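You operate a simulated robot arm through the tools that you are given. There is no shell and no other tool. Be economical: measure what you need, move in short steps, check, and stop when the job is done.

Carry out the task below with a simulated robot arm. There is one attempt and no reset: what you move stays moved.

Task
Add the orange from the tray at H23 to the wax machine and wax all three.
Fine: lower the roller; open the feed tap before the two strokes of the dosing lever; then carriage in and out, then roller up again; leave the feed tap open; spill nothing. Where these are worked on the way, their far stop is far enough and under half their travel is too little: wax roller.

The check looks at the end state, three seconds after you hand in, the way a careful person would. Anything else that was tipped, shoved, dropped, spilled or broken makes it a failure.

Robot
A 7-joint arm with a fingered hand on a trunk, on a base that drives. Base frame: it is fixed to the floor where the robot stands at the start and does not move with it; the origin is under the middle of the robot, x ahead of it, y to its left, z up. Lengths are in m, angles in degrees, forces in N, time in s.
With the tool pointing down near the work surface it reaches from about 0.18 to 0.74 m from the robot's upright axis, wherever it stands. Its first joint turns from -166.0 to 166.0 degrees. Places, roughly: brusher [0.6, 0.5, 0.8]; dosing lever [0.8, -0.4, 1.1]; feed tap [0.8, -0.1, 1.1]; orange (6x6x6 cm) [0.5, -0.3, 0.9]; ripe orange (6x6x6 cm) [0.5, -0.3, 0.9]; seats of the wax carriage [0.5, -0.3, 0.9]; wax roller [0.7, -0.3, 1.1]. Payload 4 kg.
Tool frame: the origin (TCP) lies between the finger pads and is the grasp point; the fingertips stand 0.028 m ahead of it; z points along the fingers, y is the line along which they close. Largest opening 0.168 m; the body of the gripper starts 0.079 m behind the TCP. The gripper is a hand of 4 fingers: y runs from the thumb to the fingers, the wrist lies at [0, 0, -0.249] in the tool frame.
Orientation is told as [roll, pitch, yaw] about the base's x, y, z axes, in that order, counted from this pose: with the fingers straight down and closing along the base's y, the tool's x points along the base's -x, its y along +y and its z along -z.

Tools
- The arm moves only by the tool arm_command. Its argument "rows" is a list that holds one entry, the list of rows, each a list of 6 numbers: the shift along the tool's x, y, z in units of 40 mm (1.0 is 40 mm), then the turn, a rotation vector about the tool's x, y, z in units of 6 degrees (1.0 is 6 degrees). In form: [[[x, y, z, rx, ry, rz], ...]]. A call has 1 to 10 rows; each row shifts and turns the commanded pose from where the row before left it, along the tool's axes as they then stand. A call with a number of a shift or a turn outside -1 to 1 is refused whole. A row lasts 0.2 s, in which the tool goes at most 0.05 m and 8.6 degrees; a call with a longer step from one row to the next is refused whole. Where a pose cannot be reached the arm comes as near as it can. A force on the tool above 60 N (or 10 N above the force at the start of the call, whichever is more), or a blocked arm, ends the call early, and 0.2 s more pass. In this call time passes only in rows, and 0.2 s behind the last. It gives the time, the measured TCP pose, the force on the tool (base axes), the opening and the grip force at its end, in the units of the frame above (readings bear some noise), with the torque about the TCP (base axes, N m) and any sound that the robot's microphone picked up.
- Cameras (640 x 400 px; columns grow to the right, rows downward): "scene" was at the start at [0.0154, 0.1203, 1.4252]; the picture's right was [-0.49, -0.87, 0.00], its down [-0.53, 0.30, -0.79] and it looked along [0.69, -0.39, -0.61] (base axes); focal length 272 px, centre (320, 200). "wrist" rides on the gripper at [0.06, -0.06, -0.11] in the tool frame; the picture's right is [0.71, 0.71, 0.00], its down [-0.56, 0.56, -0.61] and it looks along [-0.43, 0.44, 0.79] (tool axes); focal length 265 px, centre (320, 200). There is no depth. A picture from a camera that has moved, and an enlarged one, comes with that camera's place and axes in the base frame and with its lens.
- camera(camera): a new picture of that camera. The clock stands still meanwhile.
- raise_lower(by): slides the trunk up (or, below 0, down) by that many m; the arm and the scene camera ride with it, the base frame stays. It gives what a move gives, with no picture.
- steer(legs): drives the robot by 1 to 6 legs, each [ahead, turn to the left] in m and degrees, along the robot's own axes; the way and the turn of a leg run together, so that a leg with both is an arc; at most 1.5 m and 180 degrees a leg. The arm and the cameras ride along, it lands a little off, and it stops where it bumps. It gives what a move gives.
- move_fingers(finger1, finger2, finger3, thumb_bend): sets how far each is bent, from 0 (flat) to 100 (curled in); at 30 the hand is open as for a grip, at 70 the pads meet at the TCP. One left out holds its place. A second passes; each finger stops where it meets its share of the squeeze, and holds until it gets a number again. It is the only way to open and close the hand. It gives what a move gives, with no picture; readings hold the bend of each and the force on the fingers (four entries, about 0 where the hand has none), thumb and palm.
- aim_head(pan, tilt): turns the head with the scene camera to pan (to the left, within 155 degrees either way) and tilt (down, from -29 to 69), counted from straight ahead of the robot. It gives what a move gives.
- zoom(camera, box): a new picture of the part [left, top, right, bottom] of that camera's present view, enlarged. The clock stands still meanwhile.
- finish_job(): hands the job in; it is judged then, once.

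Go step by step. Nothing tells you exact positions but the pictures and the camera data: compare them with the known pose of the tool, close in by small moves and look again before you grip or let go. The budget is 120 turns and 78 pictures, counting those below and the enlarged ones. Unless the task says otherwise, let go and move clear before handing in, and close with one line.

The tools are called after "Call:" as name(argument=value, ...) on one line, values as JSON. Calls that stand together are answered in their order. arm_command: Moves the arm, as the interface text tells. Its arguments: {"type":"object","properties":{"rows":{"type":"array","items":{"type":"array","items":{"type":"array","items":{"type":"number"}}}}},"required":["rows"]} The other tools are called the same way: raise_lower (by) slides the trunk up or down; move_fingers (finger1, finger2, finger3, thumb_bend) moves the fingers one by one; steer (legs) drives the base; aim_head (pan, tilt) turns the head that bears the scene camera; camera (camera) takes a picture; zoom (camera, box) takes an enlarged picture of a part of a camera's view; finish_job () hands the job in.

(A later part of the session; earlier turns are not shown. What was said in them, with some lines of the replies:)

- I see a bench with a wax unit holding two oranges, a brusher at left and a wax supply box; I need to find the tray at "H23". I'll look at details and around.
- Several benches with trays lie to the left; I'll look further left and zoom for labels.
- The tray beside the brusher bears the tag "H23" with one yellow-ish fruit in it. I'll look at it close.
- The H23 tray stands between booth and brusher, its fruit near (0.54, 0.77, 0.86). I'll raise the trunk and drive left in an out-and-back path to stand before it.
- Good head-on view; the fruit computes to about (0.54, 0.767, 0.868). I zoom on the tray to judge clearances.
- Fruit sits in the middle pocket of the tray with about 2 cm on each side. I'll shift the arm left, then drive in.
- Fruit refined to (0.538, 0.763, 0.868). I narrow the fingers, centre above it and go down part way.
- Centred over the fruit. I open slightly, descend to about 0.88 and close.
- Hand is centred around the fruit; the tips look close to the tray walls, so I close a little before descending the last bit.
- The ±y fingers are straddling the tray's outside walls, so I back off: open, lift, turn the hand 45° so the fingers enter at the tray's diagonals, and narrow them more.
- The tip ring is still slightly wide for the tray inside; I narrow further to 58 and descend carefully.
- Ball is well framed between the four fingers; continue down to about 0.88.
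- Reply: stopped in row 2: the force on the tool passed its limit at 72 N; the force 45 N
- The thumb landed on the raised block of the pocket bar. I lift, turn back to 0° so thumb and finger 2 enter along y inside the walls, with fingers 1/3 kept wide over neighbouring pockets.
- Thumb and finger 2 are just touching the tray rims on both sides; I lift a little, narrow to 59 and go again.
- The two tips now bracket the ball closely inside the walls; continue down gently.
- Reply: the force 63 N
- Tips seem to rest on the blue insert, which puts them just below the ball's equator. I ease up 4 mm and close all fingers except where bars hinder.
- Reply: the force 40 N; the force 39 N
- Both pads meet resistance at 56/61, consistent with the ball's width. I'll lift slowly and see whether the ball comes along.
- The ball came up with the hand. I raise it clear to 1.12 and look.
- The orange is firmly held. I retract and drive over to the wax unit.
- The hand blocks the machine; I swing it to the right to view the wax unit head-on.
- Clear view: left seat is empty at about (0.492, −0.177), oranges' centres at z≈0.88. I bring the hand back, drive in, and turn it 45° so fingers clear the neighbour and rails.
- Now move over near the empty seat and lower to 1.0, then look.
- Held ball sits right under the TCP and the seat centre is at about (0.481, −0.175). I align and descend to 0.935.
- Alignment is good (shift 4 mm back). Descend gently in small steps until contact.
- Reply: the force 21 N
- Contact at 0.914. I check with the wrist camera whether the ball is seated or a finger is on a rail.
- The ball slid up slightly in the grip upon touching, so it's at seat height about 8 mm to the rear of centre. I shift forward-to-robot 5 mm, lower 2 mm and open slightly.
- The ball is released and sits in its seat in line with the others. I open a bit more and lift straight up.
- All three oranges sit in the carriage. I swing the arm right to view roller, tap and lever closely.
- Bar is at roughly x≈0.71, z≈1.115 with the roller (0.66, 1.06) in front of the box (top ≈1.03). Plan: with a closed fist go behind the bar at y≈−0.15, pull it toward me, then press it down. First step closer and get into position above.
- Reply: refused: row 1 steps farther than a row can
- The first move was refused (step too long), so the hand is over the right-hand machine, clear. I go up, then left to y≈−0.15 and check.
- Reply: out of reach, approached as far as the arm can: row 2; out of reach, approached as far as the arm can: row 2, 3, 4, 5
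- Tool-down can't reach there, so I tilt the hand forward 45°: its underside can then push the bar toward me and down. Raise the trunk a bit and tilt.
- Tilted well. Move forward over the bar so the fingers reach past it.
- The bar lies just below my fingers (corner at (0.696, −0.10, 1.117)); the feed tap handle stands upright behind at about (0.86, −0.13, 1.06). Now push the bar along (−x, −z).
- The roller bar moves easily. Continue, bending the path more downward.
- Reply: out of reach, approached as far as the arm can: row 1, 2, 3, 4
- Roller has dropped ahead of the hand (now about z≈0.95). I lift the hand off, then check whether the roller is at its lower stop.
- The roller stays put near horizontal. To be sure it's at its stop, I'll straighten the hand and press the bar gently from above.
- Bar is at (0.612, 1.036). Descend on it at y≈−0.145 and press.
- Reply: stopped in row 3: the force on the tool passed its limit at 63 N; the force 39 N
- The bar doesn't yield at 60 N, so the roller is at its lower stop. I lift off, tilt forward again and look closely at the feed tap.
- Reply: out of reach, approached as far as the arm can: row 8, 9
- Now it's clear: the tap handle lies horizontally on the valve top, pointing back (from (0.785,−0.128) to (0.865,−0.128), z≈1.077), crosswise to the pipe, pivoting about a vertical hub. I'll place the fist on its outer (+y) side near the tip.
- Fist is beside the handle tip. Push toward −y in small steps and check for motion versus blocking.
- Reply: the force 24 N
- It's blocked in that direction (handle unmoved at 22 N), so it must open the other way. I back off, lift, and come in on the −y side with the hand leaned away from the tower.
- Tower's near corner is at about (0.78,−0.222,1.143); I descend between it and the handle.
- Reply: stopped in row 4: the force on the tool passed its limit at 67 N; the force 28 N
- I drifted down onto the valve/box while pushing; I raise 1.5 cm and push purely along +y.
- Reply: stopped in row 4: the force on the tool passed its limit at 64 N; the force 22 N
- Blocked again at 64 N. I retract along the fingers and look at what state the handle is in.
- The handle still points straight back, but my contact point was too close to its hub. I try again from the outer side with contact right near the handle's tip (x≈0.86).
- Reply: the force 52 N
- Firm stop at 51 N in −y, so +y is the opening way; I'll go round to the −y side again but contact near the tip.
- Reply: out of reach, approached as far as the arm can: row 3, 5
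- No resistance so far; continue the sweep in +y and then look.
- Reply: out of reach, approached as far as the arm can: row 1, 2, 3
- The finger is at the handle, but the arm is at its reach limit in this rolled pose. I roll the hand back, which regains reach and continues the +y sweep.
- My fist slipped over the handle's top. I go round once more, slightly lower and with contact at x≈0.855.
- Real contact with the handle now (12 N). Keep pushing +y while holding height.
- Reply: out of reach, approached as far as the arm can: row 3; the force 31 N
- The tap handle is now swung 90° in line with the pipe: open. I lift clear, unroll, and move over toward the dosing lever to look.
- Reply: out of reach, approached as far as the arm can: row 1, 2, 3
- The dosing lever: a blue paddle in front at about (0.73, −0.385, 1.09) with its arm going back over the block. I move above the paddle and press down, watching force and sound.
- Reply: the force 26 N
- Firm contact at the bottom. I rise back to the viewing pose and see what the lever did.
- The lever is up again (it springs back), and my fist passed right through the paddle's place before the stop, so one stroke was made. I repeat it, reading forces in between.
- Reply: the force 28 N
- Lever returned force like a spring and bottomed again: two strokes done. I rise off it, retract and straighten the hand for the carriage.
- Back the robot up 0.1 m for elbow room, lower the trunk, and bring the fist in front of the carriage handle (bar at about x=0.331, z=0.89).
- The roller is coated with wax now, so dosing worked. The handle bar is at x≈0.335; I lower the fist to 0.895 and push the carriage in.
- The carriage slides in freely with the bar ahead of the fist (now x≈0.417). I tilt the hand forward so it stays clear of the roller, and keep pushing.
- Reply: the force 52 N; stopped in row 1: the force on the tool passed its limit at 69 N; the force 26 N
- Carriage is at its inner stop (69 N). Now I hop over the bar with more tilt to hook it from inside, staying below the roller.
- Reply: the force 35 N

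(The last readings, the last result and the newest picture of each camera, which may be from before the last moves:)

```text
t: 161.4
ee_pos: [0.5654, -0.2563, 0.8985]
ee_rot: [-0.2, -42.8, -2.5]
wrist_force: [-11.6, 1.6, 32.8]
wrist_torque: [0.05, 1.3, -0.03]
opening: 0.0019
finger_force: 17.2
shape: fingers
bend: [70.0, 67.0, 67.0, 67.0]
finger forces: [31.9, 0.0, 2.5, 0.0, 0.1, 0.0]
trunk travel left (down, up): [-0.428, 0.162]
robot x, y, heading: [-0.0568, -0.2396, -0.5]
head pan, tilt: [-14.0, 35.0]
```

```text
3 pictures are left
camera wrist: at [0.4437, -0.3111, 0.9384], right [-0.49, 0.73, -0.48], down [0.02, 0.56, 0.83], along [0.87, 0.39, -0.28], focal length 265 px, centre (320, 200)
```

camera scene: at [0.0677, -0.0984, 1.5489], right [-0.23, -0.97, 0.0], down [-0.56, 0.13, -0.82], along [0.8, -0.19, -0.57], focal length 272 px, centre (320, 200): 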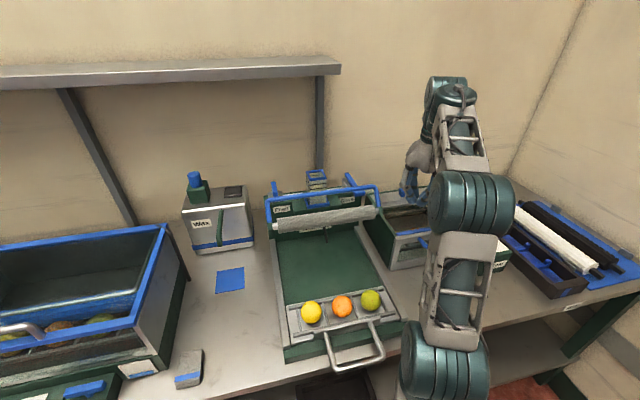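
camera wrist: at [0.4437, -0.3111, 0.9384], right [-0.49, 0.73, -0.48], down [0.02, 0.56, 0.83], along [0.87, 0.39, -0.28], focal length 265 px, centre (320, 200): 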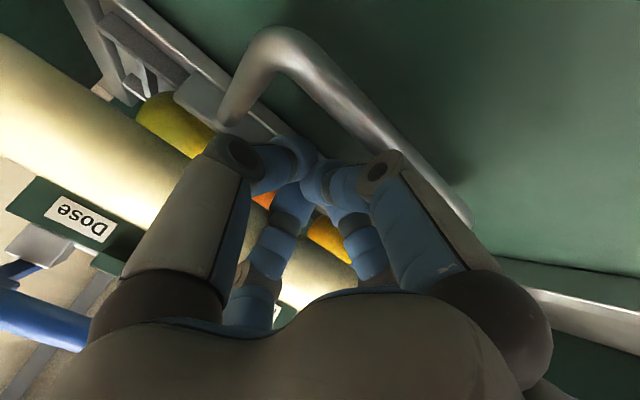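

The fist is inside the handle loop. I ease off the pressure slightly and pull straight out toward me.

Call:
arm_command(rows=[[[-0.07, 0, -0.08, 0, 0, 0], [0.37, 0, -0.33, 0, 0, 0], [0.37, 0, -0.33, 0, 0, 0], [0.37, 0, -0.33, 0, 0, 0], [0.37, 0, -0.33, 0, 0, 0], [0.37, 0, -0.33, 0, 0, 0], [0.37, 0, -0.33, 0, 0, 0], [0.37, 0, -0.33, 0, 0, 0], [0.37, 0, -0.33, 0, 0, 0]]])

Call:
arm_command(rows=[[[0.37, 0, -0.33, 0, 0, 0], [0.3, 0, -0.27, 0, 0, 0], [0.2, 0, -0.18, 0, 0, 0]]])

```text
t: 163.4
ee_pos: [0.4071, -0.2501, 0.8959]
ee_rot: [-0.4, -42.2, -2.7]
wrist_force: [-1.4, -5.7, 17.9]
wrist_torque: [-0.03, 0.67, 0.18]
opening: 0.0031
finger_force: 8.9
shape: fingers
bend: [71.0, 67.0, 66.0, 67.0]
finger forces: [17.9, 0.0, 0.0, 0.0, 0.1, 0.1]
trunk travel left (down, up): [-0.428, 0.162]
robot x, y, heading: [-0.0555, -0.2398, -0.5]
head pan, tilt: [-14.0, 35.0]
```

```text
t: 164.2
ee_pos: [0.3618, -0.2481, 0.8958]
ee_rot: [-0.3, -42.2, -2.5]
wrist_force: [4.9, -0.8, 14.5]
wrist_torque: [0.03, 0.32, 0.04]
opening: 0.0039
finger_force: 7.3
shape: fingers
bend: [71.0, 68.0, 65.0, 68.0]
finger forces: [14.4, 0.1, 0.0, 0.0, 0.0, 0.1]
trunk travel left (down, up): [-0.428, 0.162]
robot x, y, heading: [-0.0586, -0.2404, -0.5]
head pan, tilt: [-14.0, 35.0]
```

Call:
arm_command(rows=[[[0.2, 0, -0.18, 0, 0, 0], [0.2, 0, -0.18, 0, 0, 0]]])

Call:
zoom(camera="scene", box=[220, 150, 460, 390])

```text
t: 164.8
ee_pos: [0.3475, -0.2476, 0.896]
ee_rot: [-0.3, -42.0, -2.5]
wrist_force: [2.7, 1.5, 11.3]
wrist_torque: [-0.01, 0.14, 0.0]
opening: 0.0045
finger_force: 5.3
shape: fingers
bend: [71.0, 68.0, 65.0, 68.0]
finger forces: [10.4, 0.1, 0.0, 0.0, 0.1, 0.0]
out of reach, approached as far as the arm can: row 2
trunk travel left (down, up): [-0.428, 0.162]
robot x, y, heading: [-0.057, -0.2379, -0.2]
head pan, tilt: [-14.0, 35.0]
```

```text
1.67 times, centred on (340, 270) of scene
camera zoom: at [-0.0333, -0.0986, 1.4239], right [-0.25, -0.97, 0.0], down [-0.56, 0.14, -0.82], along [0.79, -0.2, -0.57], focal length 454 px, centre (287, 83)
```

zoom: 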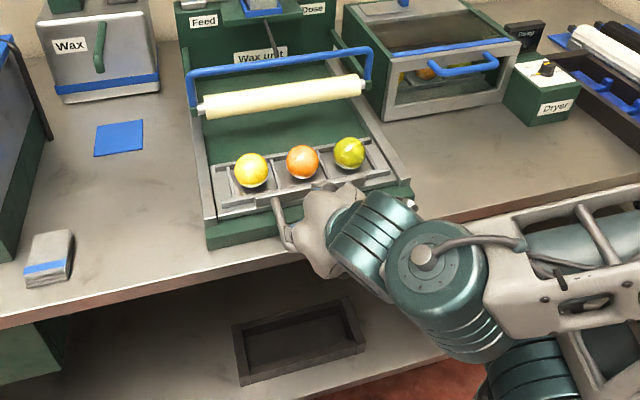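

Carriage is back out with three glossy oranges, and wax on the roller. Now I raise off the handle and bring the tilted fist up in front-below of the roller bar, to push it up and back.

Call:
raise_lower(by=0.119)

Call:
arm_command(rows=[[[-0.74, 0, 0.67, 0, 0, 0], [-0.74, 0, 0.67, 0, 0, 0], [-0.74, 0, 0.67, 0, 0, 0], [-0.74, 0, 0.67, 0, 0, 0]]])

```text
t: 166.3
ee_pos: [0.3494, -0.2466, 1.0146]
ee_rot: [-0.3, -41.9, -2.5]
wrist_force: [-0.2, -0.8, -1.4]
wrist_torque: [0.0, -0.01, 0.0]
opening: 0.004
finger_force: 0.0
shape: fingers
bend: [68.0, 68.0, 68.0, 68.0]
finger forces: [0.0, 0.1, 0.0, 0.0, 0.0, 0.0]
trunk travel left (down, up): [-0.547, 0.043]
robot x, y, heading: [-0.0594, -0.2454, -0.4]
head pan, tilt: [-14.0, 35.0]
```

```text
t: 167.3
ee_pos: [0.5097, -0.254, 1.0137]
ee_rot: [-0.3, -42.0, -2.4]
wrist_force: [0.3, 1.1, 0.3]
wrist_torque: [0.0, -0.02, 0.05]
opening: 0.004
finger_force: 0.1
shape: fingers
bend: [68.0, 68.0, 68.0, 68.0]
finger forces: [0.0, 0.0, 0.0, 0.0, 0.1, 0.0]
trunk travel left (down, up): [-0.547, 0.043]
robot x, y, heading: [-0.06, -0.2421, -0.7]
head pan, tilt: [-14.0, 35.0]
```

Call:
arm_command(rows=[[[-0.6, 0, 0.75, 0, 0, 0], [-0.15, 0, 0.1, 0, 0, 0], [-0.5, 0, 0, 0, 0, 0], [-0.5, 0, 0, 0, 0, 0], [-0.5, 0, 0, 0, 0, 0]]])

Call:
arm_command(rows=[[[-0.5, 0, 0, 0, 0, 0], [-0.5, 0, 0, 0, 0, 0], [-0.5, 0, 0, 0, 0, 0]]])

```text
t: 168.5
ee_pos: [0.5967, -0.2601, 1.0509]
ee_rot: [-0.3, -42.2, -2.5]
wrist_force: [-13.2, 1.6, 3.7]
wrist_torque: [0.01, 0.05, 0.06]
opening: 0.0052
finger_force: 9.0
shape: fingers
bend: [68.0, 67.0, 74.0, 67.0]
finger forces: [0.1, 5.0, 12.2, 0.1, 0.1, 0.0]
trunk travel left (down, up): [-0.547, 0.043]
robot x, y, heading: [-0.0591, -0.2411, -0.5]
head pan, tilt: [-14.0, 35.0]
```

```text
t: 169.3
ee_pos: [0.6431, -0.2604, 1.0926]
ee_rot: [-0.3, -42.1, -2.4]
wrist_force: [-7.3, 1.3, 3.7]
wrist_torque: [-0.03, -0.04, 0.04]
opening: 0.0055
finger_force: 5.3
shape: fingers
bend: [67.0, 68.0, 77.0, 68.0]
finger forces: [0.0, 0.7, 9.5, 0.0, 0.0, 0.0]
trunk travel left (down, up): [-0.547, 0.043]
robot x, y, heading: [-0.0578, -0.2419, -0.3]
head pan, tilt: [-14.0, 35.0]
```

It's moving under light force; continue to the upper stop.

Call:
arm_command(rows=[[[-0.5, 0, 0.1, 0, 0, 0], [-0.5, 0, 0.15, 0, 0, 0]]])

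Call:
zoom(camera="scene", box=[220, 100, 460, 280])

```text
t: 169.9
ee_pos: [0.6783, -0.2628, 1.1116]
ee_rot: [-0.2, -42.1, -2.5]
wrist_force: [-8.8, 1.2, 6.8]
wrist_torque: [0.03, -0.19, 0.02]
opening: 0.0055
finger_force: 6.4
shape: fingers
bend: [67.0, 68.0, 78.0, 68.0]
finger forces: [0.1, 0.0, 12.7, 0.0, 0.0, 0.0]
trunk travel left (down, up): [-0.547, 0.043]
robot x, y, heading: [-0.0591, -0.2377, -0.4]
head pan, tilt: [-14.0, 35.0]
```

```text
2.22 times, centred on (340, 190) of scene
camera zoom: at [-0.0356, -0.0983, 1.543], right [-0.25, -0.97, 0.0], down [-0.55, 0.14, -0.82], along [0.79, -0.2, -0.57], focal length 606 px, centre (276, 222)
```

zoom: 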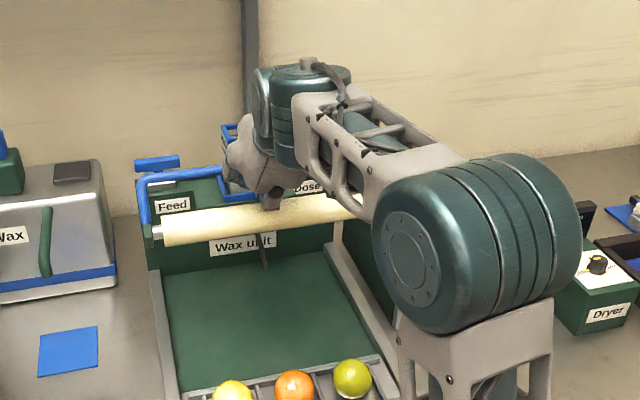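

Roller is back up about where it began (bar ≈(0.71, 1.11)), and the tap handle is in line with the pipe. I nudge to the upper stop.

Call:
arm_command(rows=[[[-0.3, 0, 0.15, 0, 0, 0], [-0.3, 0, 0.15, 0, 0, 0]]])

```text
t: 170.4
ee_pos: [0.6846, -0.2624, 1.1091]
ee_rot: [-0.5, -40.5, -2.0]
wrist_force: [-35.4, -0.2, 9.4]
wrist_torque: [0.05, -0.26, 0.51]
opening: 0.0051
finger_force: 17.4
shape: fingers
bend: [67.0, 71.0, 85.0, 68.0]
finger forces: [0.0, 20.7, 11.9, 0.0, 2.3, 0.1]
trunk travel left (down, up): [-0.547, 0.043]
robot x, y, heading: [-0.0604, -0.2412, -0.3]
head pan, tilt: [-14.0, 35.0]
stopped in row 2: the force on the tool passed its limit at 71 N (the readings are from after the stop); the commanded pose is now the measured one
```

At the upper stop (71 N). Retract straight back along the fingers, so neither bar nor roller is dragged.

Call:
arm_command(rows=[[[0, 0, -0.4, 0, 0, 0], [0, 0, -0.8, 0, 0, 0], [0, 0, -1, 0, 0, 0], [0, 0, -0.8, 0, 0, 0]]])

Call:
arm_command(rows=[[[0.7, 0, -0.6, 0, 0, 0], [0.7, -0.3, -0.6, 0, 0, 0], [0.7, -0.6, -0.3, 0, 0, 0], [0.7, -0.6, -0.3, 0, 0, 0], [0, -0.9, 0, 0, 0, 0], [0, -0.9, 0, 0, 0, 0], [0, -0.9, 0, 0, 0, 0], [0, -0.9, 0, 0, 0, 0]]])

Call:
zoom(camera="scene", box=[220, 100, 460, 320])

```text
t: 171.4
ee_pos: [0.6128, -0.2587, 1.1981]
ee_rot: [-0.5, -40.4, -2.1]
wrist_force: [0.8, -0.1, -0.5]
wrist_torque: [0.03, -0.02, -0.03]
opening: 0.0044
finger_force: 0.0
shape: fingers
bend: [68.0, 68.0, 68.0, 68.0]
finger forces: [0.0, 0.0, 0.1, 0.0, 0.0, 0.1]
trunk travel left (down, up): [-0.547, 0.043]
robot x, y, heading: [-0.0616, -0.2378, -0.3]
head pan, tilt: [-14.0, 35.0]
```

```text
t: 173.2
ee_pos: [0.4723, -0.4591, 1.1808]
ee_rot: [-0.6, -40.4, -2.2]
wrist_force: [-0.6, 0.7, -0.2]
wrist_torque: [-0.03, 0.0, 0.03]
opening: 0.0042
finger_force: 0.1
shape: fingers
bend: [68.0, 68.0, 68.0, 68.0]
finger forces: [0.0, 0.0, 0.0, 0.0, 0.0, 0.1]
trunk travel left (down, up): [-0.547, 0.043]
robot x, y, heading: [-0.0633, -0.237, -0.3]
head pan, tilt: [-14.0, 35.0]
```

```text
1.82 times, centred on (340, 210) of scene
camera zoom: at [-0.0337, -0.0993, 1.543], right [-0.25, -0.97, 0.0], down [-0.56, 0.14, -0.82], along [0.79, -0.2, -0.57], focal length 496 px, centre (284, 182)
```

zoom: 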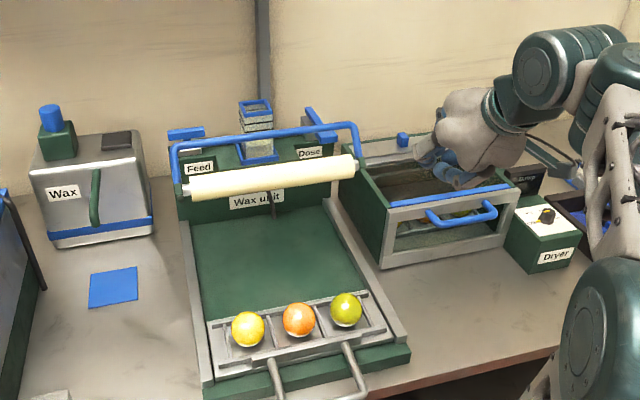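

The roller is up, the feed tap is open, the carriage is out with three waxed oranges, and the hand is clear of everything. I'm handing in.

Call:
finish_job()

```text
The job is handed in.
```

The orange from the H23 tray is in the wax machine and all three oranges look glossy with wax. I lowered the roller, opened the feed tap, gave two dosing strokes, ran the carriage in and out, and raised the roller again. The tap is still open, and I saw no spills in the pictures I took. I could not see the lever move during the strokes; I judged them from the forces and the wax on the roller.
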